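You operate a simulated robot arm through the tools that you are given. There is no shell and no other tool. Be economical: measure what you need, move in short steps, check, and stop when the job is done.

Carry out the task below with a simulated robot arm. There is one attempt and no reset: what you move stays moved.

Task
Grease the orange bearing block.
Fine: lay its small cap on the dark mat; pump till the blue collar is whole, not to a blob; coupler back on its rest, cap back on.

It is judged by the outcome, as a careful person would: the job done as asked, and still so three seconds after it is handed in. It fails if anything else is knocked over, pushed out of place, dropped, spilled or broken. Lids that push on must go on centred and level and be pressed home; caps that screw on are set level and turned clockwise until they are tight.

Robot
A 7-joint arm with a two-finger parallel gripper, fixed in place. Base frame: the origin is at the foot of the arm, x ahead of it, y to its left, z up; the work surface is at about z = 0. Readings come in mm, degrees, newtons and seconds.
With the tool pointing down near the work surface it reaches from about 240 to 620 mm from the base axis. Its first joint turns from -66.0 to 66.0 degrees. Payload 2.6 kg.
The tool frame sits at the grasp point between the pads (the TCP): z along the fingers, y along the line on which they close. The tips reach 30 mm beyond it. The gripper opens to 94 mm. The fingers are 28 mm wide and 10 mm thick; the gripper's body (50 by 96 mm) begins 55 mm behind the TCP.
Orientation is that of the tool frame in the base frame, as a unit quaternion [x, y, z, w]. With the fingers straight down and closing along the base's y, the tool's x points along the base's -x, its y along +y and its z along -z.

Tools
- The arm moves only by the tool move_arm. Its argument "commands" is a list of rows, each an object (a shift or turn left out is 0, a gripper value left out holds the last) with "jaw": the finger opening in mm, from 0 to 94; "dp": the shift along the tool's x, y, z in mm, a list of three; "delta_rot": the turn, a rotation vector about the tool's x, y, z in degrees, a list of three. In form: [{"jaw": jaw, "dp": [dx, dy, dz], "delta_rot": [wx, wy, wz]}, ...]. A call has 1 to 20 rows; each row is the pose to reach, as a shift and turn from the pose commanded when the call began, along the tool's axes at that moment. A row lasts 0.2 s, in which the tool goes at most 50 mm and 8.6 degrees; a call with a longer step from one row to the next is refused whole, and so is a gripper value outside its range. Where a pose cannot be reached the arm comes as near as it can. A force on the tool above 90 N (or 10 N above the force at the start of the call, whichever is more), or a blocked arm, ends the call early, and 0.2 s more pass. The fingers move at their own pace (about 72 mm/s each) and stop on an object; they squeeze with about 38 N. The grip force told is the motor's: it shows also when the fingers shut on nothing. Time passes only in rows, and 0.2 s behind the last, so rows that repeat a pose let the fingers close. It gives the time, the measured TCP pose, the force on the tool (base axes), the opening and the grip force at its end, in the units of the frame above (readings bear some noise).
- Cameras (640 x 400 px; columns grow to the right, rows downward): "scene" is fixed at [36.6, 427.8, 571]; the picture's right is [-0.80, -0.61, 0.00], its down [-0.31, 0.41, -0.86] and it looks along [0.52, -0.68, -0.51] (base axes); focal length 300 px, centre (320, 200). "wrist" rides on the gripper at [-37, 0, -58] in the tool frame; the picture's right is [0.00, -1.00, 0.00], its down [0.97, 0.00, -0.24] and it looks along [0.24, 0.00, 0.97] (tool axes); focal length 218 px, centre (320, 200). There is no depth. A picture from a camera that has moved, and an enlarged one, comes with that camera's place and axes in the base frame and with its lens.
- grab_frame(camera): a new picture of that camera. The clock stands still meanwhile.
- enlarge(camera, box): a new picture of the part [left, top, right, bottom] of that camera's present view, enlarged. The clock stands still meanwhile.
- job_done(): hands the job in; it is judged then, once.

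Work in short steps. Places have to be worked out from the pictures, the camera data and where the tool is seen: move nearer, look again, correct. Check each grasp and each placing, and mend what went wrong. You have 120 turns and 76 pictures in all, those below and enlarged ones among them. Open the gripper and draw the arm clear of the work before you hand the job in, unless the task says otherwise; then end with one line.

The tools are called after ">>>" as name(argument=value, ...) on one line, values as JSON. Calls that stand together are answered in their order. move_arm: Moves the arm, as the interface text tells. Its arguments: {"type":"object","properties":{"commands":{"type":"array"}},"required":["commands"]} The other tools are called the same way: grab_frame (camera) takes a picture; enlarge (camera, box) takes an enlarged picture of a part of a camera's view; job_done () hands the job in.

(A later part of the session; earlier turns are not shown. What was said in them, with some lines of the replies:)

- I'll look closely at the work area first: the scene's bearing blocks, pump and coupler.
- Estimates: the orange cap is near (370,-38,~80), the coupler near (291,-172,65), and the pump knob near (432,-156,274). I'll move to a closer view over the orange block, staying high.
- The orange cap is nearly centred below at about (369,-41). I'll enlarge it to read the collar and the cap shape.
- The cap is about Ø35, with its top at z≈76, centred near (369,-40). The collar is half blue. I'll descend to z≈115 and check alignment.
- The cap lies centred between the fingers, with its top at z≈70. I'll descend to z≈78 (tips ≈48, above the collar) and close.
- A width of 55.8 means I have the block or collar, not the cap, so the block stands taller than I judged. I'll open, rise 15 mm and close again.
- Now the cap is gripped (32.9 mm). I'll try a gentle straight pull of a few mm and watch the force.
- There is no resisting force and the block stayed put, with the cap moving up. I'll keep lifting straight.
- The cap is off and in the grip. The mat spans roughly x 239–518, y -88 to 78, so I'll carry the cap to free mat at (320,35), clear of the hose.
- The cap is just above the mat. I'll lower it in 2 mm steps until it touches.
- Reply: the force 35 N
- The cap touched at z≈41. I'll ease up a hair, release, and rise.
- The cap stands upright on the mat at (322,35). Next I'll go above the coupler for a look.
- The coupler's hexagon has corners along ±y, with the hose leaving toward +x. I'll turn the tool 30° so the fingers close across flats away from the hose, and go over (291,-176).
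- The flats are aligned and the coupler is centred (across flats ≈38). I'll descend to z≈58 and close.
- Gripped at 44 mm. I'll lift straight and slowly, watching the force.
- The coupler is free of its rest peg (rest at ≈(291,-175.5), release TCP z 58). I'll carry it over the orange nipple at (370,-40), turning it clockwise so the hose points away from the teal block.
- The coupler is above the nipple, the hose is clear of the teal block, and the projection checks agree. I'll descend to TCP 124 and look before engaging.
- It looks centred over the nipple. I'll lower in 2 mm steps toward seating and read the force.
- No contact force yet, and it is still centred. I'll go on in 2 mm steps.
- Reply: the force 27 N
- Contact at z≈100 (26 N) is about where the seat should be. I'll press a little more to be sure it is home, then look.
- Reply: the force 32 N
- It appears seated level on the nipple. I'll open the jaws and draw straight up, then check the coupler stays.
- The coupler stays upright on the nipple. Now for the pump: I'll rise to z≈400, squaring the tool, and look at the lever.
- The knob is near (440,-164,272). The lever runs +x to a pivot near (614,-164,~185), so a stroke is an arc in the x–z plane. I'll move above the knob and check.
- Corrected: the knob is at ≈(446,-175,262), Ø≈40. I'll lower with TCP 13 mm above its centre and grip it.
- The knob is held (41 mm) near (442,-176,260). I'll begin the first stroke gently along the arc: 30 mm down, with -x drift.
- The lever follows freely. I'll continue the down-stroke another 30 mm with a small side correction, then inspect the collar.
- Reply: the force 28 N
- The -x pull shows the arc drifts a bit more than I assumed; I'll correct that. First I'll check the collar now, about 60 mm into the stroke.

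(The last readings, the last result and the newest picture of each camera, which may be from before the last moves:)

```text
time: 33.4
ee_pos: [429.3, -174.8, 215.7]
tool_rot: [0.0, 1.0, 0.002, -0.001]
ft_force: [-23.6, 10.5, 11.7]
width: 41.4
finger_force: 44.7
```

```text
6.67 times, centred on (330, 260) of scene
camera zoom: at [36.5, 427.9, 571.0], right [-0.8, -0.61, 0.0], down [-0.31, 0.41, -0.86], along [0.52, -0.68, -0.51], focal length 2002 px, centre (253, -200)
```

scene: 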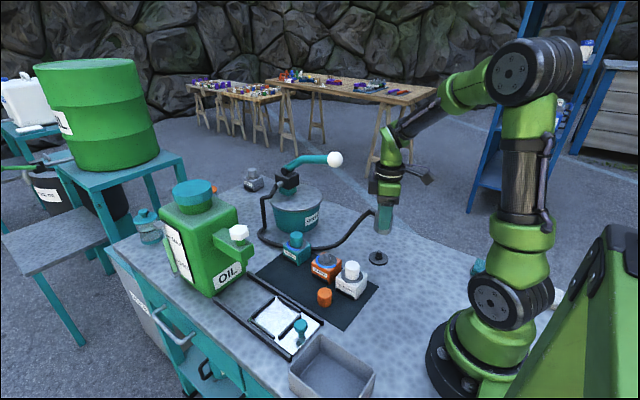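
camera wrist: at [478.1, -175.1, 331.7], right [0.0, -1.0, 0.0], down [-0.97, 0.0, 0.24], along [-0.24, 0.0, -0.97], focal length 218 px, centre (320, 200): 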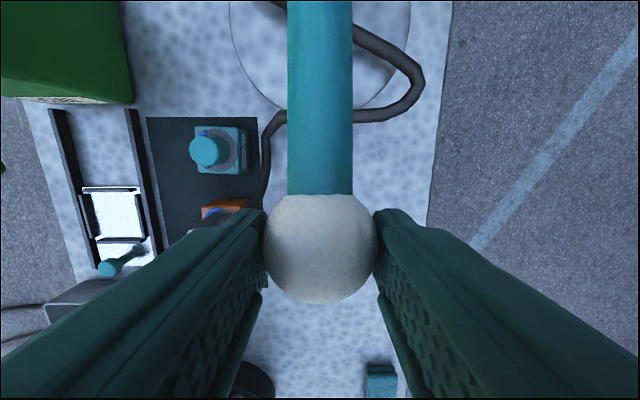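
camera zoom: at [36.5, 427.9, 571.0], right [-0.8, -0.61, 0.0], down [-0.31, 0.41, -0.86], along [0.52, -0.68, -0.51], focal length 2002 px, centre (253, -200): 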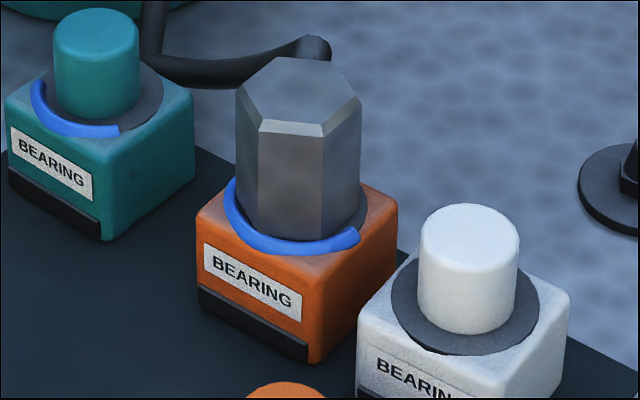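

The collar is unchanged so far. I'll carry the stroke on another 25 mm, correcting x.

>>> move_arm(commands=[{"dp": [4, 0.5, 4]}, {"dp": [5, 0.5, 10]}, {"dp": [6, 0.5, 15]}, {"dp": [6.5, 0.5, 20]}, {"dp": [7, 0.5, 25]}])

>>> enlarge(camera="scene", box=[250, 150, 390, 290])

```text
time: 34.6
ee_pos: [426.1, -173.9, 192.4]
tool_rot: [-0.001, 1.0, 0.001, 0.006]
ft_force: [35.2, 6.6, 7.1]
width: 41.1
finger_force: 45.0
```

```text
2.86 times, centred on (320, 220) of scene
camera zoom: at [36.6, 427.9, 571.0], right [-0.8, -0.61, 0.0], down [-0.31, 0.41, -0.86], along [0.52, -0.68, -0.51], focal length 858 px, centre (320, 143)
```

zoom: 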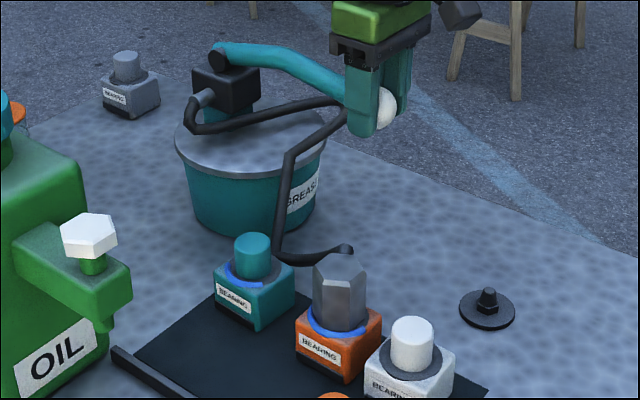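

The +x force says the arc's nearest point is passed (pivot ≈(578,190), R≈153). I'll ease x and press a little further to find the bottom of the stroke.

>>> move_arm(commands=[{"dp": [-3, -0.5, 2]}, {"dp": [-4, -0.5, 6]}, {"dp": [-5, -0.5, 10]}, {"dp": [-6, -0.5, 15]}, {"dp": [-8, -0.5, 20]}])

>>> enlarge(camera="scene", box=[250, 150, 390, 290])

```text
time: 35.8
ee_pos: [428.1, -175.7, 169.1]
tool_rot: [0.003, 1.0, 0.003, -0.005]
ft_force: [-31.0, 19.8, 6.4]
width: 41.4
finger_force: 44.9
```

```text
2.86 times, centred on (320, 220) of scene
camera zoom: at [36.5, 427.9, 571.0], right [-0.8, -0.61, 0.0], down [-0.31, 0.41, -0.86], along [0.52, -0.68, -0.51], focal length 858 px, centre (320, 143)
```

zoom: 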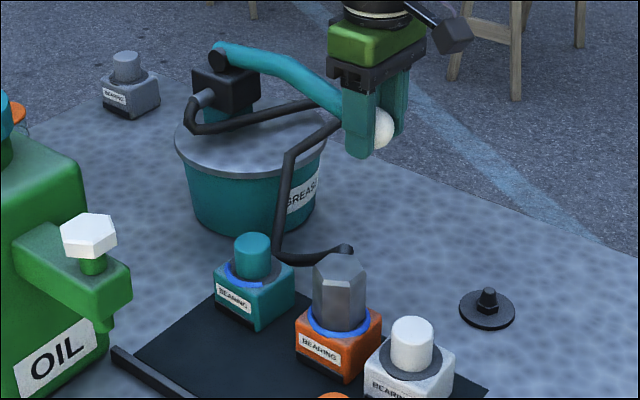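

The lever moves on with no stop yet. I'll zoom on the collar.

>>> enlarge(camera="scene", box=[300, 230, 360, 290])

```text
6.67 times, centred on (330, 260) of scene
camera zoom: at [36.5, 427.9, 571.0], right [-0.8, -0.61, 0.0], down [-0.31, 0.41, -0.86], along [0.52, -0.68, -0.51], focal length 2002 px, centre (253, -200)
```

zoom: 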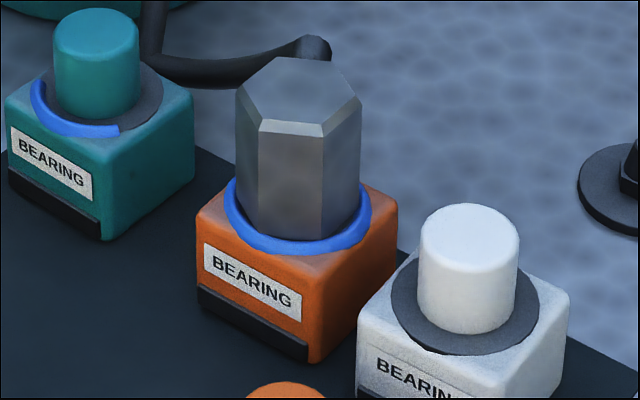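

The blue now runs down the near right side, so this stroke added grease. I'll bring the lever back up along its arc before anything more, then look at the collar from above.

>>> move_arm(commands=[{"dp": [5, 0, 0]}, {"dp": [6.5, 0, -12]}, {"dp": [7, 0, -24]}, {"dp": [7, 0, -36]}, {"dp": [6, 0, -48]}, {"dp": [4, 0, -60]}, {"dp": [1, 0, -72]}, {"dp": [-2, 0, -84]}, {"dp": [-5.5, 0, -95]}, {"dp": [-9.5, 0, -105]}])

>>> enlarge(camera="scene", box=[230, 130, 390, 290])

```text
time: 38.0
ee_pos: [439.2, -174.7, 270.6]
tool_rot: [0.001, 1.0, 0.004, -0.006]
ft_force: [-18.3, 19.4, -24.2]
width: 41.5
finger_force: 45.1
```

```text
2.50 times, centred on (310, 210) of scene
camera zoom: at [36.6, 427.8, 571.0], right [-0.8, -0.61, 0.0], down [-0.31, 0.41, -0.86], along [0.52, -0.68, -0.51], focal length 751 px, centre (345, 175)
```

zoom: 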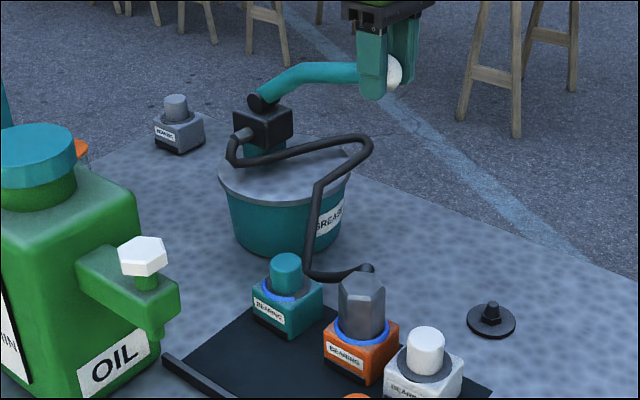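

The lever is back at its top stop (-24 N). I'll release, rise clear, and move over the orange block for a top view of the collar.

>>> move_arm(commands=[{"dp": [0, 0, 1], "jaw": 80}, {"dp": [0, 0, 1], "jaw": 80}, {"dp": [0, 0, -30], "jaw": 80}, {"dp": [0, 0, -70], "jaw": 80}, {"dp": [10, 45, -70]}, {"dp": [20, 90, -70]}, {"dp": [20, 135, -70]}, {"dp": [20, 135, -30]}, {"dp": [20, 135, 15]}])

>>> grab_frame(camera="wrist")

```text
time: 40.0
ee_pos: [421.2, -41.9, 258.8]
tool_rot: [0.0, 1.0, 0.001, 0.001]
ft_force: [-0.6, 0.8, -0.1]
width: 79.8
finger_force: 0.1
```

```text
27 pictures are left
camera wrist: at [457.1, -41.3, 316.4], right [0.0, -1.0, 0.0], down [-0.97, 0.0, 0.24], along [-0.24, 0.0, -0.97], focal length 218 px, centre (320, 200)
```

wrist: 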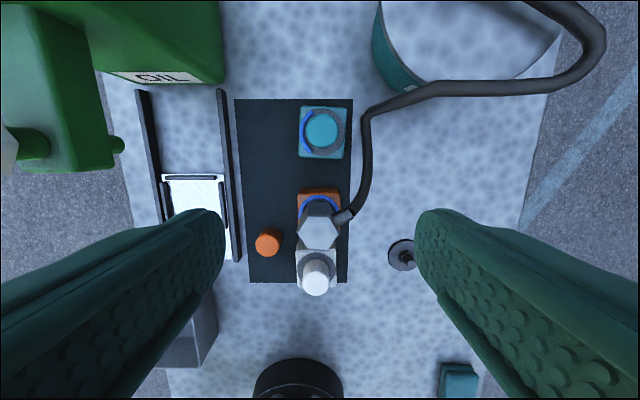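

>>> enlarge(camera="wrist", box=[290, 180, 360, 250])

```text
5.71 times, centred on (325, 215) of wrist
camera zoom: at [457.1, -41.3, 316.4], right [0.0, -1.0, 0.0], down [-0.97, 0.0, 0.24], along [-0.24, 0.0, -0.97], focal length 1247 px, centre (291, 114)
```

zoom: 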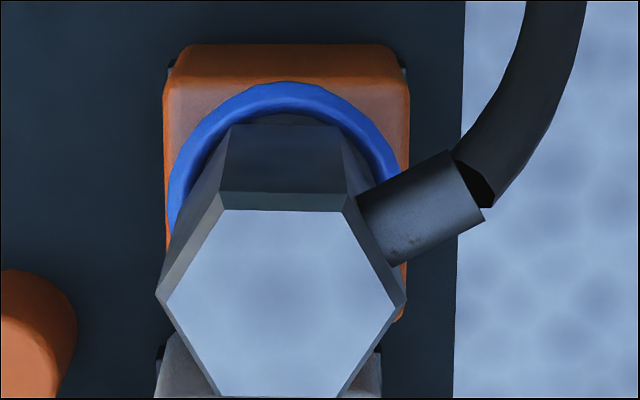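

The ring looks whole with no blob: the top view shows the +x half, the scene view the -x/-y half. I'll go back to the coupler at the angle I left it.

>>> move_arm(commands=[{"dp": [12, 0.5, 0], "delta_rot": [0, 0, 7.5]}, {"dp": [25, 1, 30], "delta_rot": [0, 0, 15]}, {"dp": [38, 1, 60], "delta_rot": [0, 0, 22.5]}, {"dp": [50, 1.5, 90], "delta_rot": [0, 0, 30]}, {"dp": [50, 1.5, 105], "delta_rot": [0, 0, 30]}])

>>> grab_frame(camera="wrist")

```text
time: 41.2
ee_pos: [370.4, -38.5, 153.4]
tool_rot: [0.261, 0.965, 0.0, 0.0]
ft_force: [0.4, -0.1, -0.4]
width: 80.1
finger_force: 0.1
```

```text
25 pictures are left
camera wrist: at [401.4, -57.3, 210.7], right [-0.5, -0.86, 0.0], down [-0.84, 0.49, 0.24], along [-0.21, 0.12, -0.97], focal length 218 px, centre (320, 200)
```

wrist: 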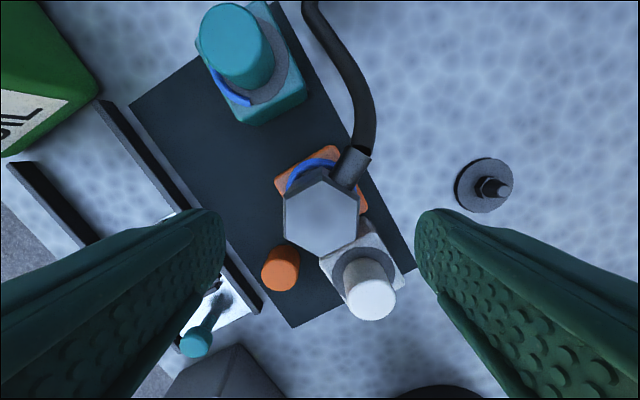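

The coupler is nearly centred, about 2–3 mm toward tool -x. I'll correct, descend to z≈99, and grip.

>>> move_arm(commands=[{"dp": [-2.5, 0, 20]}, {"dp": [-2.5, 0, 40]}, {"dp": [-2.5, 0, 54]}, {"dp": [-2.5, 0, 54], "jaw": 55}, {"dp": [-2.5, 0, 54], "jaw": 30}, {"dp": [-2.5, 0, 54], "jaw": 30}, {"dp": [-2.5, 0, 54], "jaw": 30}])

>>> enlarge(camera="scene", box=[285, 200, 375, 290])

```text
time: 42.8
ee_pos: [371.5, -39.6, 99.9]
tool_rot: [0.26, 0.966, 0.001, 0.0]
ft_force: [0.5, -0.1, 0.5]
width: 44.2
finger_force: 37.8
```

```text
4.44 times, centred on (330, 245) of scene
camera zoom: at [36.6, 427.8, 571.0], right [-0.8, -0.61, 0.0], down [-0.31, 0.41, -0.86], along [0.52, -0.68, -0.51], focal length 1335 px, centre (276, 0)
```

zoom: 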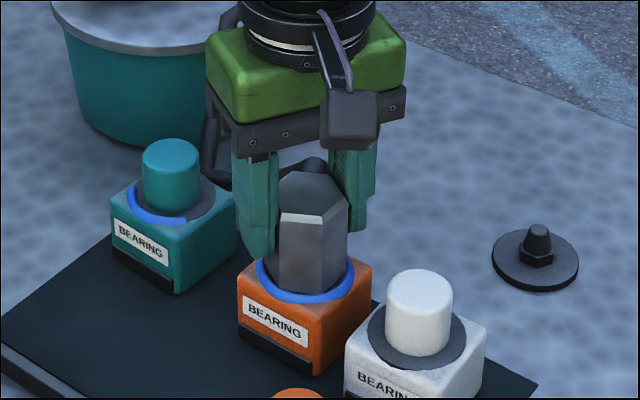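

Gripped at 44 mm. I'll lift straight up.

>>> move_arm(commands=[{"dp": [0, 0, -4]}, {"dp": [0, 0, -10]}, {"dp": [0, 0, -20]}, {"dp": [0, 0, -35]}, {"dp": [0, 0, -50]}, {"dp": [0, 0, -65]}])

>>> enlarge(camera="scene", box=[285, 190, 385, 290])

```text
time: 44.2
ee_pos: [371.8, -39.7, 165.2]
tool_rot: [0.259, 0.966, 0.001, 0.0]
ft_force: [-0.7, 0.2, -2.2]
width: 44.5
finger_force: 38.0
```

```text
4.00 times, centred on (335, 240) of scene
camera zoom: at [36.6, 427.8, 571.0], right [-0.8, -0.61, 0.0], down [-0.31, 0.41, -0.86], along [0.52, -0.68, -0.51], focal length 1201 px, centre (260, 40)
```

zoom: 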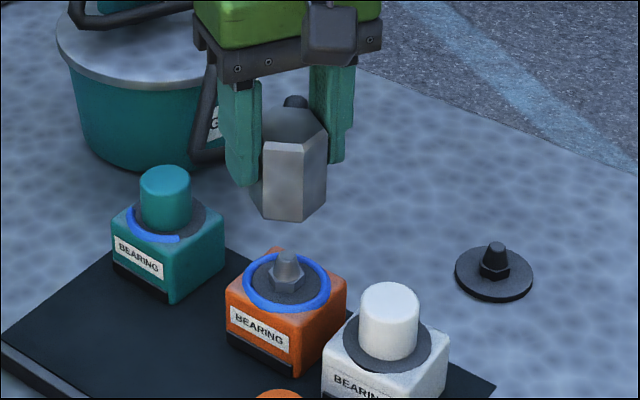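

The blue ring is whole with no blob. Next I'll carry the coupler back over its rest, turning it back 60°.

>>> move_arm(commands=[{"dp": [0, -15, -5], "delta_rot": [0, 0, -7.5]}, {"dp": [0.5, -40, -5], "delta_rot": [0, 0, -15]}, {"dp": [1, -65, -5], "delta_rot": [0, 0, -22.5]}, {"dp": [1, -90, -5], "delta_rot": [0, 0, -30]}, {"dp": [1.5, -115, -5], "delta_rot": [0, 0, -37.5]}, {"dp": [2, -140, -5], "delta_rot": [0, 0, -45]}, {"dp": [2, -157.4, -5], "delta_rot": [0, 0, -52.5]}, {"dp": [2, -157.4, 20], "delta_rot": [0, 0, -60]}, {"dp": [2, -157.4, 60], "delta_rot": [0, 0, -60]}, {"dp": [2, -157.4, 68], "delta_rot": [0, 0, -60]}])

>>> enlarge(camera="scene", box=[330, 190, 430, 290])

>>> enlarge(camera="wrist", box=[210, 120, 430, 340])

```text
time: 46.4
ee_pos: [293.5, -176.4, 99.4]
tool_rot: [-0.257, 0.966, 0.0, 0.001]
ft_force: [1.0, 0.1, -2.0]
width: 44.5
finger_force: 38.0
```

```text
4.00 times, centred on (380, 240) of scene
camera zoom: at [36.6, 427.8, 571.0], right [-0.8, -0.61, 0.0], down [-0.31, 0.41, -0.86], along [0.52, -0.68, -0.51], focal length 1201 px, centre (80, 40)
```

zoom: 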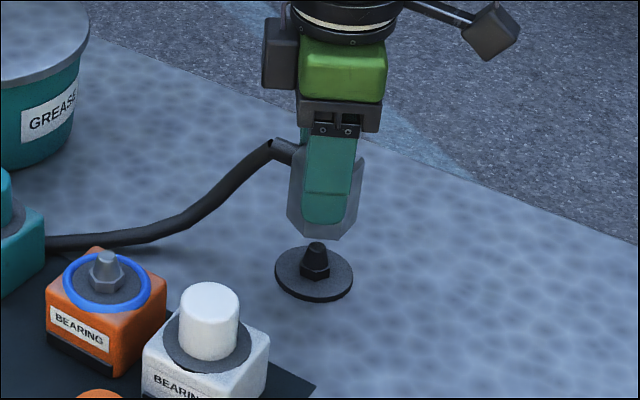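

```text
1.82 times, centred on (320, 230) of wrist
camera zoom: at [324.2, -156.9, 156.9], right [0.5, -0.87, 0.0], down [-0.84, -0.48, 0.24], along [-0.21, -0.12, -0.97], focal length 397 px, centre (320, 146)
```

zoom: 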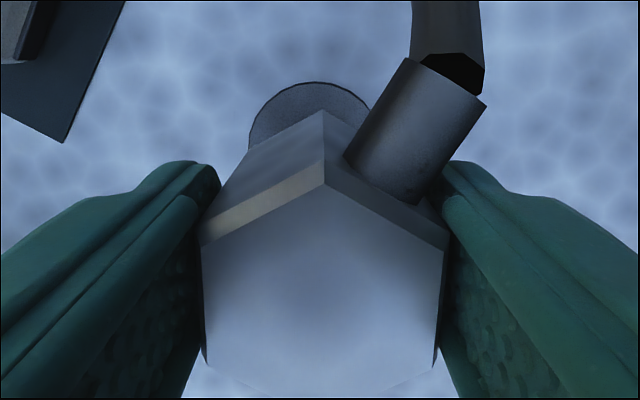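

The pictures put the rest about 3.5 mm toward tool +y of the coupler's axis. I'll shift that way, descend a little, and check.

>>> move_arm(commands=[{"dp": [0, 3.5, 0]}, {"dp": [0, 3.5, 5]}, {"dp": [0, 3.5, 10]}, {"dp": [0, 3.5, 10]}])

>>> enlarge(camera="scene", box=[350, 210, 410, 270])

>>> enlarge(camera="wrist", box=[210, 120, 430, 340])

```text
time: 47.4
ee_pos: [290.6, -172.9, 87.8]
tool_rot: [-0.258, 0.966, 0.001, 0.001]
ft_force: [0.5, 0.7, -0.9]
width: 44.3
finger_force: 38.4
```

```text
6.67 times, centred on (380, 240) of scene
camera zoom: at [36.6, 427.8, 571.0], right [-0.8, -0.61, 0.0], down [-0.31, 0.41, -0.86], along [0.52, -0.68, -0.51], focal length 2002 px, centre (-80, -67)
```

zoom: 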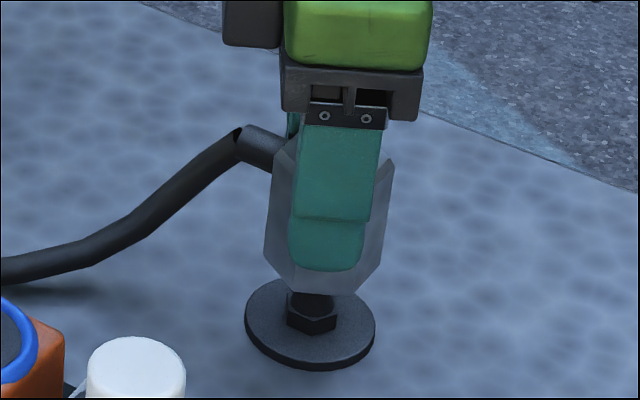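

```text
1.82 times, centred on (320, 230) of wrist
camera zoom: at [321.3, -153.7, 145.5], right [0.5, -0.87, 0.0], down [-0.84, -0.48, 0.24], along [-0.21, -0.12, -0.97], focal length 397 px, centre (320, 146)
```

zoom: 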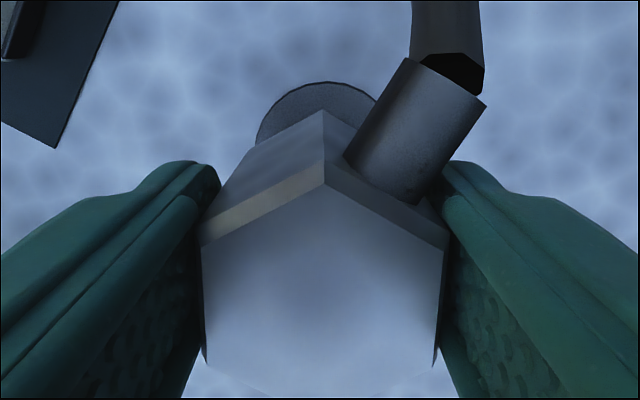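

Laterally it is good, and the scene suggests about 1.5 mm more toward tool -x. I'll shift and descend slowly onto the peg.

>>> move_arm(commands=[{"dp": [-1.5, 0, 2]}, {"dp": [-1.5, 0, 5]}, {"dp": [-1.5, 0, 8]}, {"dp": [-1.5, 0, 11]}, {"dp": [-1.5, 0, 14]}, {"dp": [-1.5, 0, 17]}, {"dp": [-1.5, 0, 20]}])

>>> enlarge(camera="scene", box=[350, 210, 410, 270])

```text
time: 49.0
ee_pos: [291.0, -170.4, 67.8]
tool_rot: [-0.258, 0.966, 0.001, 0.0]
ft_force: [0.1, -0.4, -1.2]
width: 44.5
finger_force: 38.2
```

```text
6.67 times, centred on (380, 240) of scene
camera zoom: at [36.6, 427.8, 571.0], right [-0.8, -0.61, 0.0], down [-0.31, 0.41, -0.86], along [0.52, -0.68, -0.51], focal length 2002 px, centre (-80, -67)
```

zoom: 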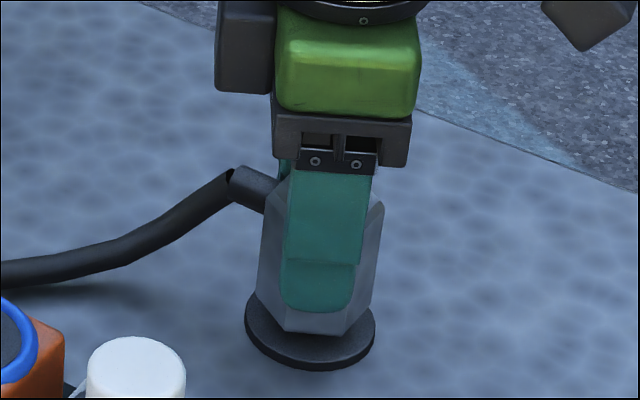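

It is over the peg with no force. I'll go on to seat it.

>>> move_arm(commands=[{"dp": [0, 0, 2]}, {"dp": [0, 0, 4]}, {"dp": [0, 0, 6]}, {"dp": [0, 0, 8]}, {"dp": [0, 0, 9]}, {"dp": [0, 0, 10]}])

>>> enlarge(camera="scene", box=[350, 210, 410, 270])

```text
time: 50.4
ee_pos: [290.4, -171.2, 57.3]
tool_rot: [-0.259, 0.966, 0.002, 0.0]
ft_force: [0.8, -0.1, -1.2]
width: 44.4
finger_force: 37.7
```

```text
6.67 times, centred on (380, 240) of scene
camera zoom: at [36.6, 427.8, 571.0], right [-0.8, -0.61, 0.0], down [-0.31, 0.41, -0.86], along [0.52, -0.68, -0.51], focal length 2002 px, centre (-80, -67)
```

zoom: 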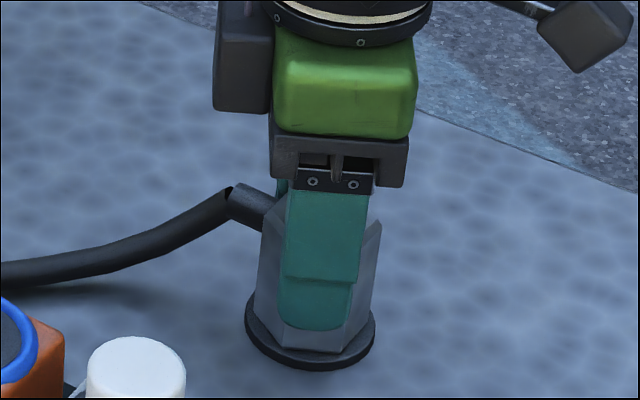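

>>> move_arm(commands=[{"dp": [0, 0, 1]}, {"dp": [0, 0, 2]}, {"dp": [0, 0, 3]}, {"dp": [0, 0, 4]}])

```text
time: 51.4
ee_pos: [291.7, -171.3, 54.0]
tool_rot: [-0.258, 0.966, 0.001, 0.001]
ft_force: [-8.1, 9.2, 32.0]
width: 44.2
finger_force: 38.3
```

Contact at 32 N, so it is seated. I'll release and rise, then check the coupler on its rest.

>>> move_arm(commands=[{"dp": [0, 0, -1], "jaw": 80}, {"dp": [0, 0, -1], "jaw": 80}, {"dp": [0, 0, -20], "jaw": 80}, {"dp": [0, 0, -60]}, {"dp": [0, 0, -100]}, {"dp": [0, 0, -140]}])

>>> enlarge(camera="scene", box=[300, 200, 400, 300])

>>> grab_frame(camera="wrist")

```text
time: 52.8
ee_pos: [291.1, -171.0, 194.3]
tool_rot: [-0.257, 0.966, 0.001, 0.0]
ft_force: [-1.9, -0.6, -0.3]
width: 80.1
finger_force: 0.2
```

```text
4.00 times, centred on (350, 250) of scene
camera zoom: at [36.6, 427.8, 571.0], right [-0.8, -0.61, 0.0], down [-0.31, 0.41, -0.86], along [0.52, -0.68, -0.51], focal length 1201 px, centre (200, 0)
```

zoom: 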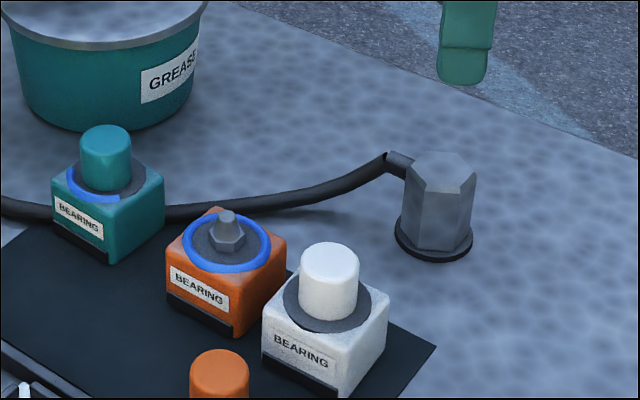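

```text
15 pictures are left
camera wrist: at [321.4, -151.8, 251.1], right [0.5, -0.87, 0.0], down [-0.84, -0.48, 0.24], along [-0.21, -0.12, -0.97], focal length 218 px, centre (320, 200)
```

wrist: 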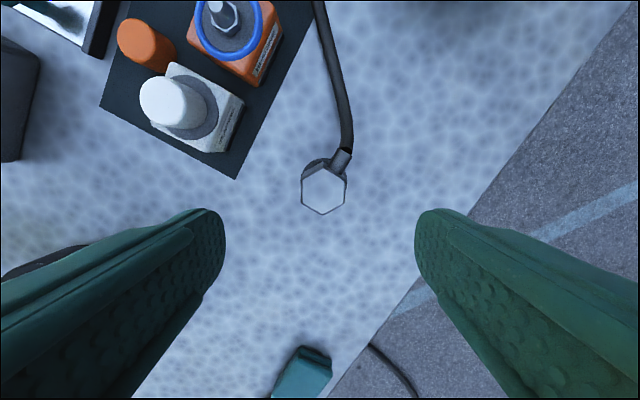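

The coupler is back on its rest, upright, and the ring is whole. Next I'll move over the cap at (322,35), squaring the tool.

>>> move_arm(commands=[{"dp": [-25, 31, 0], "delta_rot": [0, 0, 6]}, {"dp": [-51, 64, 0], "delta_rot": [0, 0, 12]}, {"dp": [-77, 97, 0], "delta_rot": [0, 0, 18]}, {"dp": [-103, 130, 0], "delta_rot": [0, 0, 24]}, {"dp": [-129.8, 162.9, 0], "delta_rot": [0, 0, 30]}, {"dp": [-129.8, 162.9, 40], "delta_rot": [0, 0, 30], "jaw": 60}, {"dp": [-129.8, 162.9, 85], "delta_rot": [0, 0, 30], "jaw": 60}, {"dp": [-129.8, 162.9, 85], "delta_rot": [0, 0, 30], "jaw": 60}])

>>> grab_frame(camera="wrist")

```text
time: 54.6
ee_pos: [322.3, 35.2, 111.4]
tool_rot: [0.001, 1.0, 0.001, 0.001]
ft_force: [0.3, -0.8, -0.9]
width: 60.1
finger_force: 0.1
```

```text
14 pictures are left
camera wrist: at [358.4, 35.6, 169.2], right [0.0, -1.0, 0.0], down [-0.97, 0.0, 0.24], along [-0.24, 0.0, -0.97], focal length 218 px, centre (320, 200)
```

wrist: 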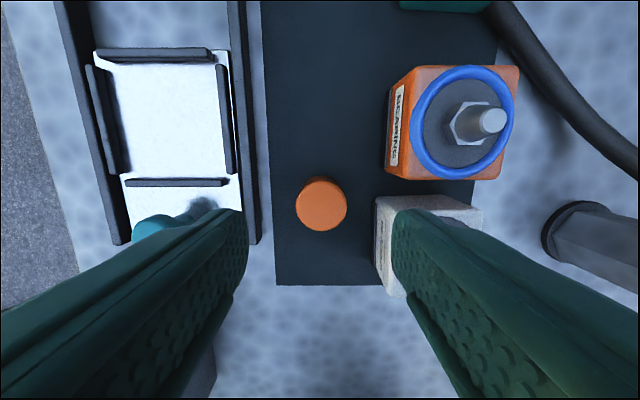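

The cap is centred under the tool. I'll descend to z≈43 and grip it.

>>> move_arm(commands=[{"dp": [-1, 0, 30]}, {"dp": [-1, 0, 55]}, {"dp": [-1, 0, 68.5]}, {"dp": [-1, 0, 68.5], "jaw": 45}, {"dp": [-1, 0, 68.5], "jaw": 25}, {"dp": [-1, 0, 68.5], "jaw": 25}, {"dp": [-1, 0, 68.5], "jaw": 25}])

```text
time: 55.4
ee_pos: [324.5, 35.5, 49.1]
tool_rot: [0.007, 1.0, 0.0, 0.004]
ft_force: [-7.4, -2.4, 15.8]
width: 45.9
finger_force: 0.8
stopped in row 4: the force on the tool passed its limit (the readings are from after the stop); the commanded pose is now the measured one
```

A contact stopped me at z 49. I'll look before moving.

>>> enlarge(camera="scene", box=[280, 230, 380, 330])

>>> grab_frame(camera="wrist")

```text
4.00 times, centred on (330, 280) of scene
camera zoom: at [36.5, 427.8, 571.0], right [-0.8, -0.61, 0.0], down [-0.31, 0.41, -0.86], along [0.52, -0.68, -0.51], focal length 1201 px, centre (280, -120)
```

zoom: 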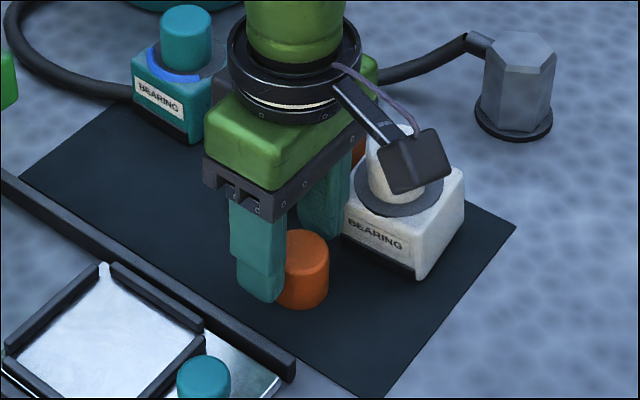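

```text
12 pictures are left
camera wrist: at [361.2, 35.1, 106.4], right [-0.01, -1.0, 0.0], down [-0.97, 0.01, 0.23], along [-0.23, 0.0, -0.97], focal length 218 px, centre (320, 200)
```

wrist: 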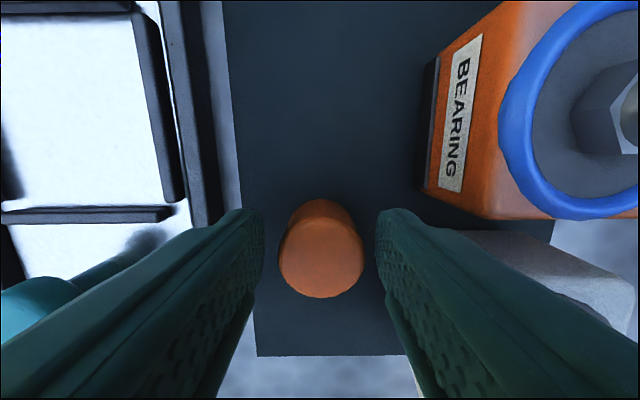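

The thicker upper part of the right finger evidently met the white block's top edge with the jaws at 60. I'll rise 12 mm, narrow to 44, and see that the block is undisturbed.

>>> move_arm(commands=[{"dp": [0, 0, -6], "jaw": 46}, {"dp": [0, 0, -14], "jaw": 44}, {"dp": [0, 0, -14], "jaw": 44}])

>>> enlarge(camera="scene", box=[300, 200, 400, 300])

```text
time: 56.2
ee_pos: [325.2, 35.3, 62.8]
tool_rot: [0.007, 1.0, 0.0, 0.005]
ft_force: [-0.4, -0.1, 0.3]
width: 43.8
finger_force: 0.0
```

```text
4.00 times, centred on (350, 250) of scene
camera zoom: at [36.6, 427.8, 571.0], right [-0.8, -0.61, 0.0], down [-0.31, 0.41, -0.86], along [0.52, -0.68, -0.51], focal length 1201 px, centre (200, 0)
```

zoom: 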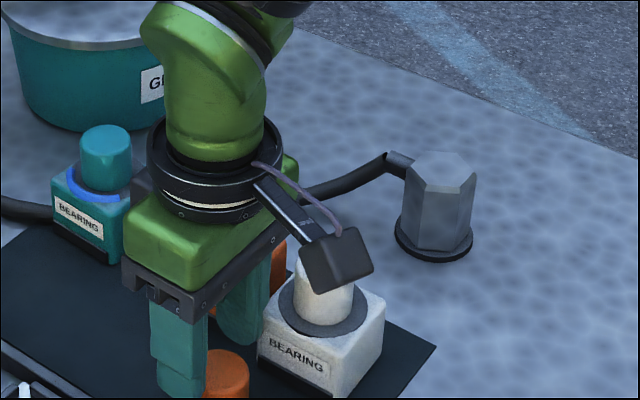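

I'll level the tool (it picked up <1° of tilt), descend with the narrower jaws, and grip the cap.

>>> move_arm(commands=[{"dp": [1, 0, 5], "delta_rot": [0, 0.5, -0.8]}, {"dp": [1, 0, 10], "delta_rot": [0, 0.5, -0.8]}, {"dp": [1, 0, 15], "delta_rot": [0, 0.5, -0.8]}, {"dp": [1, 0, 20], "delta_rot": [0, 0.5, -0.8]}, {"dp": [1, 0, 20], "jaw": 25, "delta_rot": [0, 0.5, -0.8]}, {"dp": [1, 0, 20], "jaw": 25, "delta_rot": [0, 0.5, -0.8]}])

```text
time: 57.6
ee_pos: [325.9, 35.1, 40.6]
tool_rot: [-0.002, 1.0, 0.0, -0.001]
ft_force: [-0.2, 0.7, -0.5]
width: 33.1
finger_force: 37.8
```

The cap is gripped (33 mm). I'll lift to z≈160 and carry it over the nipple.

>>> move_arm(commands=[{"dp": [0, 0, -20]}, {"dp": [0, 0, -60]}, {"dp": [0, 0, -100]}, {"dp": [0, 0, -118]}, {"dp": [-15, -25, -118]}, {"dp": [-30, -50, -118]}, {"dp": [-45.5, -74.5, -118]}, {"dp": [-45.5, -74.5, -118]}])

>>> grab_frame(camera="wrist")

>>> enlarge(camera="scene", box=[300, 200, 400, 300])

```text
time: 59.4
ee_pos: [370.8, -42.3, 155.8]
tool_rot: [-0.001, 1.0, 0.0, 0.0]
ft_force: [0.0, -0.6, -0.1]
width: 32.7
finger_force: 37.8
```

```text
10 pictures are left
camera wrist: at [406.3, -42.7, 214.3], right [0.0, -1.0, 0.0], down [-0.97, 0.0, 0.24], along [-0.24, 0.0, -0.97], focal length 218 px, centre (320, 200)
```

wrist: 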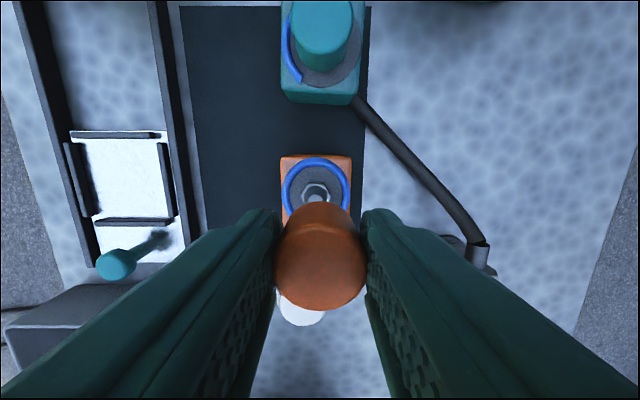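

```text
4.00 times, centred on (350, 250) of scene
camera zoom: at [36.6, 427.8, 571.0], right [-0.8, -0.61, 0.0], down [-0.31, 0.41, -0.86], along [0.52, -0.68, -0.51], focal length 1201 px, centre (200, 0)
```

zoom: 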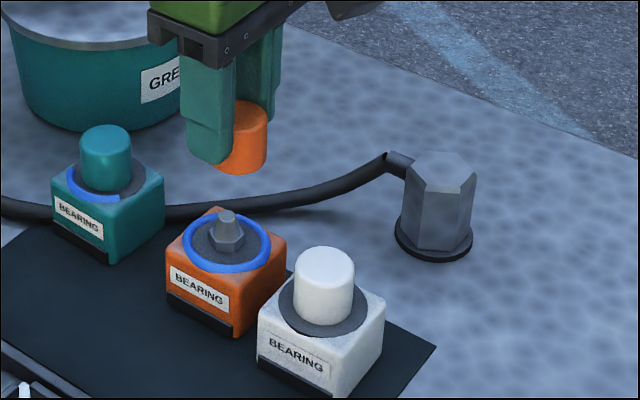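

The pictures put the cap ≈4 mm short in x and ≈2.5 mm in y relative to the nipple. They also show that the brush earlier dragged the white block ≈5 mm toward +y, which I'll set right afterwards. First I'll correct the cap position and lower partway.

>>> move_arm(commands=[{"dp": [-4, 2.5, 5]}, {"dp": [-4, 2.5, 20]}, {"dp": [-4, 2.5, 35]}, {"dp": [-4, 2.5, 38]}, {"dp": [-4, 2.5, 38]}])

>>> enlarge(camera="scene", box=[300, 210, 360, 270])

```text
time: 60.6
ee_pos: [373.5, -37.5, 120.0]
tool_rot: [-0.002, 1.0, 0.0, 0.001]
ft_force: [-0.4, 0.3, -0.6]
width: 32.6
finger_force: 38.4
```

```text
6.67 times, centred on (330, 240) of scene
camera zoom: at [36.6, 427.8, 571.0], right [-0.8, -0.61, 0.0], down [-0.31, 0.41, -0.86], along [0.52, -0.68, -0.51], focal length 2002 px, centre (253, -67)
```

zoom: 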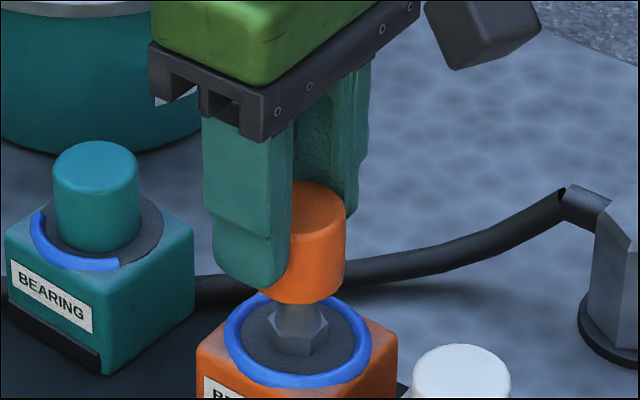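

Nearly aligned (≈1 mm to go). I'll nudge +x and lower gently until the cap meets the nipple.

>>> move_arm(commands=[{"dp": [-0.8, 0, 4]}, {"dp": [-0.8, 0, 8]}, {"dp": [-0.8, 0, 12]}, {"dp": [-0.8, 0, 16]}, {"dp": [-0.8, 0, 20]}, {"dp": [-0.8, 0, 24]}, {"dp": [-0.8, 0, 27]}, {"dp": [-0.8, 0, 30]}])

>>> enlarge(camera="scene", box=[300, 210, 360, 270])

```text
time: 62.4
ee_pos: [376.4, -36.7, 92.5]
tool_rot: [-0.001, 1.0, -0.001, 0.0]
ft_force: [0.0, 0.2, -0.1]
width: 32.7
finger_force: 38.6
```

```text
6.67 times, centred on (330, 240) of scene
camera zoom: at [36.6, 427.8, 571.0], right [-0.8, -0.61, 0.0], down [-0.31, 0.41, -0.86], along [0.52, -0.68, -0.51], focal length 2002 px, centre (253, -67)
```

zoom: 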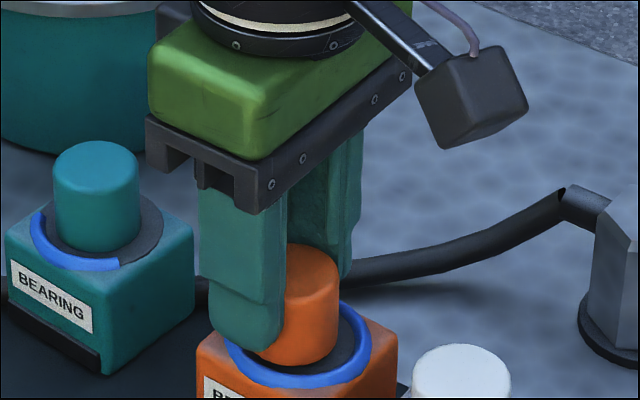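

The cap is over the nipple with no force. I'll go 4 mm lower with 1 mm back in x, feeling for contact.

>>> move_arm(commands=[{"dp": [1, 0, 1]}, {"dp": [1, 0, 2]}, {"dp": [1, 0, 3]}, {"dp": [1, 0, 4]}, {"dp": [1, 0, 4]}])

```text
time: 63.6
ee_pos: [373.9, -35.7, 88.9]
tool_rot: [0.0, 1.0, 0.0, 0.001]
ft_force: [0.2, -1.8, 4.2]
width: 32.6
finger_force: 38.2
```

Light contact begins. I'll press 3 mm more and watch the force.

>>> move_arm(commands=[{"dp": [0, 0, 1]}, {"dp": [0, 0, 2]}, {"dp": [0, 0, 3]}, {"dp": [0, 0, 3]}])

>>> enlarge(camera="scene", box=[300, 210, 360, 270])

```text
time: 64.6
ee_pos: [374.8, -35.7, 87.0]
tool_rot: [-0.001, 1.0, -0.001, 0.002]
ft_force: [-4.1, 0.0, 35.0]
width: 32.8
finger_force: 37.6
```

```text
6.67 times, centred on (330, 240) of scene
camera zoom: at [36.4, 427.8, 571.0], right [-0.8, -0.61, 0.0], down [-0.31, 0.41, -0.86], along [0.52, -0.68, -0.51], focal length 2002 px, centre (253, -67)
```

zoom: 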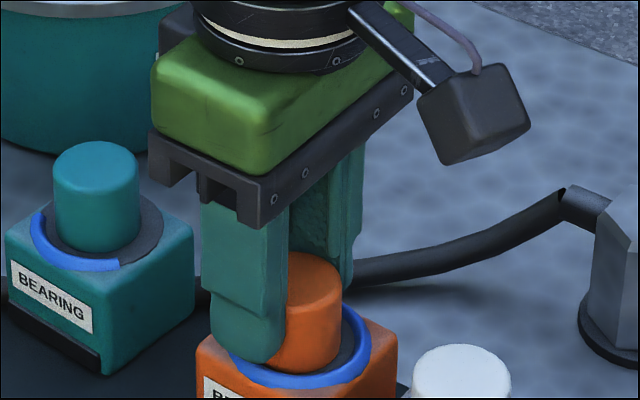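

The readings (y≈-36) and the picture both say the cap is ≈3 mm too far in +y. I'll lift 6 mm, shift -3 mm in y, and lower again.

>>> move_arm(commands=[{"dp": [0, 0, -4]}, {"dp": [0, 0, -9]}, {"dp": [0, -3, -9]}, {"dp": [0, -3, -9]}, {"dp": [0, -3, -6]}, {"dp": [0, -3, -3]}, {"dp": [0, -3, -1.5]}, {"dp": [0, -3, 0]}])

```text
time: 66.4
ee_pos: [375.4, -39.5, 86.3]
tool_rot: [0.0, 1.0, 0.002, 0.001]
ft_force: [-12.2, 0.3, 29.0]
width: 32.8
finger_force: 37.7
```

A side force of -12 N in x means I should give 2 mm toward -x. I'll do that and press slightly more.

>>> move_arm(commands=[{"dp": [1, 0, -1]}, {"dp": [2, 0, -1]}, {"dp": [2, 0, 0]}, {"dp": [2, 0, 1.5]}, {"dp": [2, 0, 3]}])

>>> enlarge(camera="scene", box=[300, 210, 360, 270])

```text
time: 67.6
ee_pos: [374.5, -39.0, 85.2]
tool_rot: [-0.001, 1.0, 0.0, 0.003]
ft_force: [0.1, -2.9, 39.7]
width: 32.1
finger_force: 38.2
```

```text
6.67 times, centred on (330, 240) of scene
camera zoom: at [36.4, 427.8, 571.0], right [-0.8, -0.61, 0.0], down [-0.31, 0.41, -0.86], along [0.52, -0.68, -0.51], focal length 2002 px, centre (253, -67)
```

zoom: 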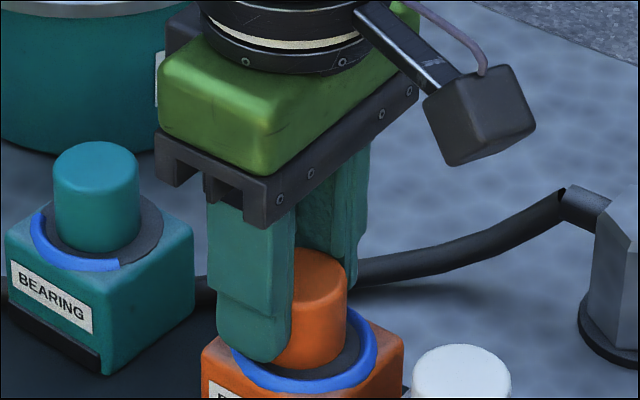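

The cap is engaged on the nipple, and my last x shift carried the orange block with it by ≈3 mm toward -x. I'll ease the pressure and bring it back +3 mm with the cap still engaged.

>>> move_arm(commands=[{"dp": [0, 0, -2]}, {"dp": [-1.5, -0.3, -2]}, {"dp": [-3, -0.5, -2]}, {"dp": [-4, -0.5, -2]}, {"dp": [-4, -0.5, -1]}])

>>> enlarge(camera="scene", box=[300, 210, 360, 270])

```text
time: 68.8
ee_pos: [374.7, -39.2, 83.9]
tool_rot: [0.001, 1.0, 0.0, 0.0]
ft_force: [-18.3, -4.1, 43.9]
width: 32.1
finger_force: 38.7
```

```text
6.67 times, centred on (330, 240) of scene
camera zoom: at [36.4, 427.9, 571.0], right [-0.8, -0.61, 0.0], down [-0.31, 0.41, -0.86], along [0.52, -0.68, -0.51], focal length 2002 px, centre (253, -67)
```

zoom: 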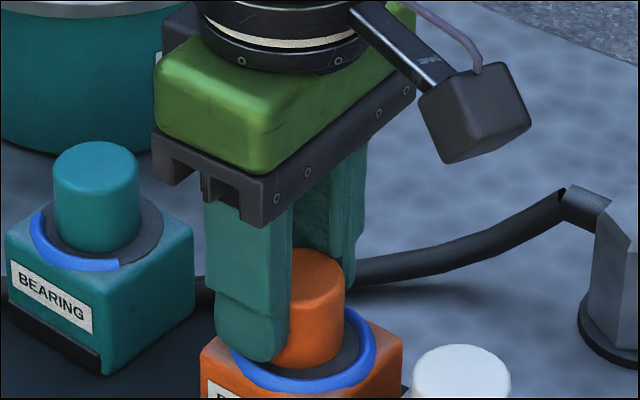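

The block is still ≈1.5 mm short, with friction from 44 N of press. I'll ease up 3 mm and bring it 2 mm further, without spending a picture.

>>> move_arm(commands=[{"dp": [0, 0, -2]}, {"dp": [0, 0, -3]}, {"dp": [-1, 0, -3]}, {"dp": [-2, 0, -3]}, {"dp": [-2, 0, -3]}])

```text
time: 70.0
ee_pos: [378.5, -39.4, 86.1]
tool_rot: [-0.002, 1.0, 0.0, -0.001]
ft_force: [-2.1, -0.3, -1.2]
width: 31.9
finger_force: 37.8
```

Force is nil now. One picture to verify the block and cap positions.

>>> enlarge(camera="scene", box=[300, 220, 380, 300])

```text
5.00 times, centred on (340, 260) of scene
camera zoom: at [36.6, 427.8, 571.0], right [-0.8, -0.61, 0.0], down [-0.31, 0.41, -0.86], along [0.52, -0.68, -0.51], focal length 1502 px, centre (220, -100)
```

zoom: 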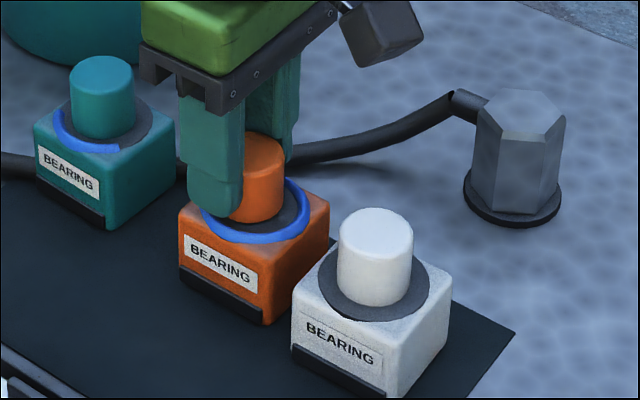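

The block is back within ≈1 mm. The cap, slightly lifted, sits ≈3 mm toward +x of centre, so I'll come back 3 mm and lower gently.

>>> move_arm(commands=[{"dp": [1.5, 0.3, 0]}, {"dp": [3, 0.7, 0]}, {"dp": [3, 0.7, 1]}, {"dp": [3, 0.7, 2]}])

```text
time: 71.0
ee_pos: [375.0, -38.8, 85.3]
tool_rot: [-0.001, 1.0, 0.0, -0.001]
ft_force: [0.6, 0.1, 0.0]
width: 32.1
finger_force: 37.6
```

No force, and lower than before. I'll continue down in 1 mm steps.

>>> move_arm(commands=[{"dp": [0, 0, 1]}, {"dp": [0, 0, 2]}, {"dp": [0, 0, 3]}])

```text
time: 71.8
ee_pos: [376.7, -38.9, 85.5]
tool_rot: [-0.001, 1.0, 0.001, 0.003]
ft_force: [-20.4, 4.3, 58.0]
width: 31.9
finger_force: 37.8
```

58 N is more than the cap alone should give; the fingertips may be at the collar level. I'll ease up 3 mm, release so the cap settles on the nipple, rise, and look.

>>> move_arm(commands=[{"dp": [0.5, 0, -3]}, {"dp": [1, 0, -5]}, {"dp": [1, 0, -5], "jaw": 60}, {"dp": [1, 0, -5], "jaw": 60}, {"dp": [1, 0, -30]}, {"dp": [1, 0, -75]}, {"dp": [-19, 0, -110]}])

>>> grab_frame(camera="wrist")

```text
time: 73.4
ee_pos: [396.3, -38.3, 191.6]
tool_rot: [-0.001, 1.0, 0.0, -0.001]
ft_force: [0.0, -0.1, 0.4]
width: 60.0
finger_force: 0.1
```

```text
2 pictures are left
camera wrist: at [432.2, -38.1, 248.4], right [0.0, -1.0, 0.0], down [-0.97, 0.0, 0.24], along [-0.24, 0.0, -0.97], focal length 218 px, centre (320, 200)
```

wrist: 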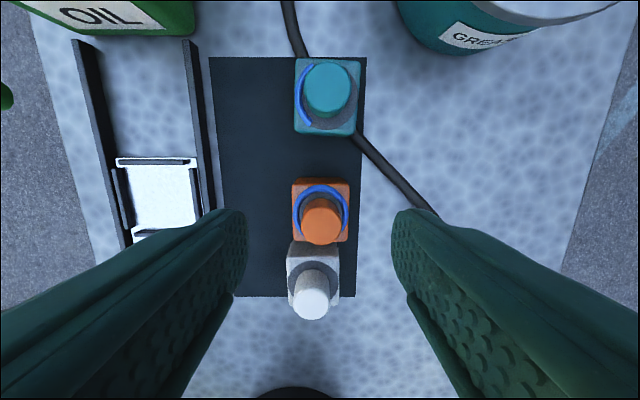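

The ring is intact, and the cap stands upright, centred on the block at ≈(372,-38.5). I'll close the fingers and press it straight down from above.

>>> move_arm(commands=[{"dp": [12, 0, 0], "jaw": 0}, {"dp": [24.3, 0, 0], "jaw": 0}, {"dp": [24.3, 0, 30], "jaw": 0}, {"dp": [24.3, 0, 55], "jaw": 0}, {"dp": [24.3, 0, 55], "jaw": 0}, {"dp": [24.3, 0, 60]}, {"dp": [24.3, 0, 65]}])

```text
time: 75.0
ee_pos: [369.9, -39.1, 125.0]
tool_rot: [-0.001, 1.0, 0.001, 0.0]
ft_force: [0.2, 0.4, 1.0]
width: 0.0
finger_force: 33.2
```

>>> move_arm(commands=[{"dp": [-1.5, 0, 3]}, {"dp": [-1.5, 0, 6]}, {"dp": [-1.5, 0, 9]}, {"dp": [-1.5, 0, 12]}, {"dp": [-1.5, 0, 15]}])

```text
time: 76.2
ee_pos: [372.0, -39.3, 110.4]
tool_rot: [0.0, 1.0, 0.001, 0.001]
ft_force: [-1.0, 0.3, 0.4]
width: 0.2
finger_force: 33.2
```

No contact yet at tips z≈80. I'll go on in small steps.

>>> move_arm(commands=[{"dp": [0, 0, 1.5]}, {"dp": [0, 0, 3]}, {"dp": [0, 0, 4.5]}, {"dp": [0, 0, 6]}, {"dp": [0, 0, 7.5]}, {"dp": [0, 0, 9]}])

```text
time: 77.6
ee_pos: [373.2, -39.7, 111.0]
tool_rot: [0.002, 1.0, 0.001, 0.006]
ft_force: [-5.3, 0.3, 14.2]
width: 0.3
finger_force: 32.8
stopped in row 6: the force on the tool passed its limit (the readings are from after the stop); the commanded pose is now the measured one
```

The cap is firm at full press, so it is home. Now I'll put the white block back ≈5 mm: rise, go over it at its original y≈-35, and centre it softly between the jaws.

>>> move_arm(commands=[{"dp": [0, 0, -30], "delta_rot": [0, 0.6, 0]}, {"dp": [0, 0, -65], "jaw": 90, "delta_rot": [0, 0.6, 0]}, {"dp": [38, 2.5, -65], "jaw": 90, "delta_rot": [0, 0.6, 0]}, {"dp": [75, 4.7, -65], "jaw": 90, "delta_rot": [0, 0.6, 0]}, {"dp": [75, 4.7, -65], "jaw": 90, "delta_rot": [0, 0.6, 0]}])

>>> grab_frame(camera="wrist")

```text
time: 78.8
ee_pos: [298.2, -33.9, 170.5]
tool_rot: [0.0, 1.0, 0.001, -0.001]
ft_force: [-0.3, 0.4, -0.1]
width: 90.1
finger_force: 0.1
```

```text
1 pictures are left
camera wrist: at [334.2, -34.3, 227.8], right [0.0, -1.0, 0.0], down [-0.97, 0.0, 0.24], along [-0.24, 0.0, -0.97], focal length 218 px, centre (320, 200)
```

wrist: 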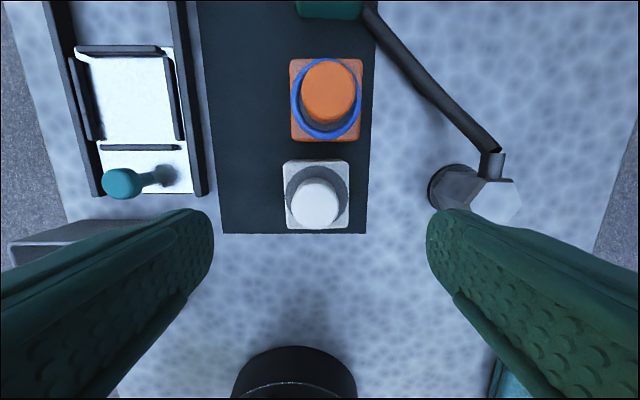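

The white block reads y≈-31.5, against its original ≈-35. I'll descend around it with wide jaws, centred at y≈-35, and close only to 57 mm to nudge it back.

>>> move_arm(commands=[{"dp": [1, -1, 40]}, {"dp": [1, -1, 75]}, {"dp": [1, -1, 95]}, {"dp": [1, -1, 104]}, {"dp": [1, -1, 104], "jaw": 75}, {"dp": [1, -1, 104], "jaw": 66}, {"dp": [1, -1, 104], "jaw": 61}, {"dp": [1, -1, 104], "jaw": 57.5}, {"dp": [1, -1, 104], "jaw": 57.5}])

```text
time: 80.8
ee_pos: [298.3, -34.3, 68.2]
tool_rot: [0.001, 1.0, 0.0, -0.001]
ft_force: [1.4, 1.2, -0.7]
width: 58.8
finger_force: 0.9
```

Done with little force. I'll open wide, rise clear, and take the last picture to verify.

>>> move_arm(commands=[{"jaw": 75}, {"jaw": 90}, {"jaw": 90}, {"dp": [0, 0, -40], "jaw": 90}, {"dp": [0, 0, -85]}, {"dp": [0, 0, -130]}, {"dp": [0, 0, -175]}, {"dp": [0, 0, -220]}, {"dp": [0, 0, -260]}, {"dp": [0, 0, -260]}])

>>> enlarge(camera="scene", box=[300, 200, 400, 300])

```text
time: 83.0
ee_pos: [295.6, -34.7, 332.9]
tool_rot: [0.001, 1.0, 0.002, -0.001]
ft_force: [0.3, 0.4, -0.7]
width: 90.0
finger_force: 0.1
```

```text
4.00 times, centred on (350, 250) of scene
camera zoom: at [36.6, 427.8, 571.0], right [-0.8, -0.61, 0.0], down [-0.31, 0.41, -0.86], along [0.52, -0.68, -0.51], focal length 1201 px, centre (200, 0)
```

zoom: 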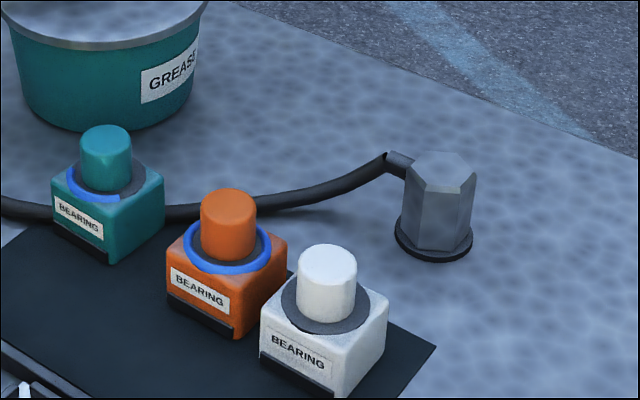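

The collar is whole, the cap is level and home, the coupler is on its rest, and the blocks are within about 2 mm of their places. The arm is clear, so I'll hand in.

>>> job_done()

```text
The job is handed in.
```

The orange bearing block is greased with a full blue collar and no blob, the coupler is back on its rest, and the cap is back on and pressed home. A finger dragged the neighbouring white block about 5 mm; I nudged it back to within about 2 mm. The orange block itself slid slightly while I capped it and was moved back to within 1–2 mm.
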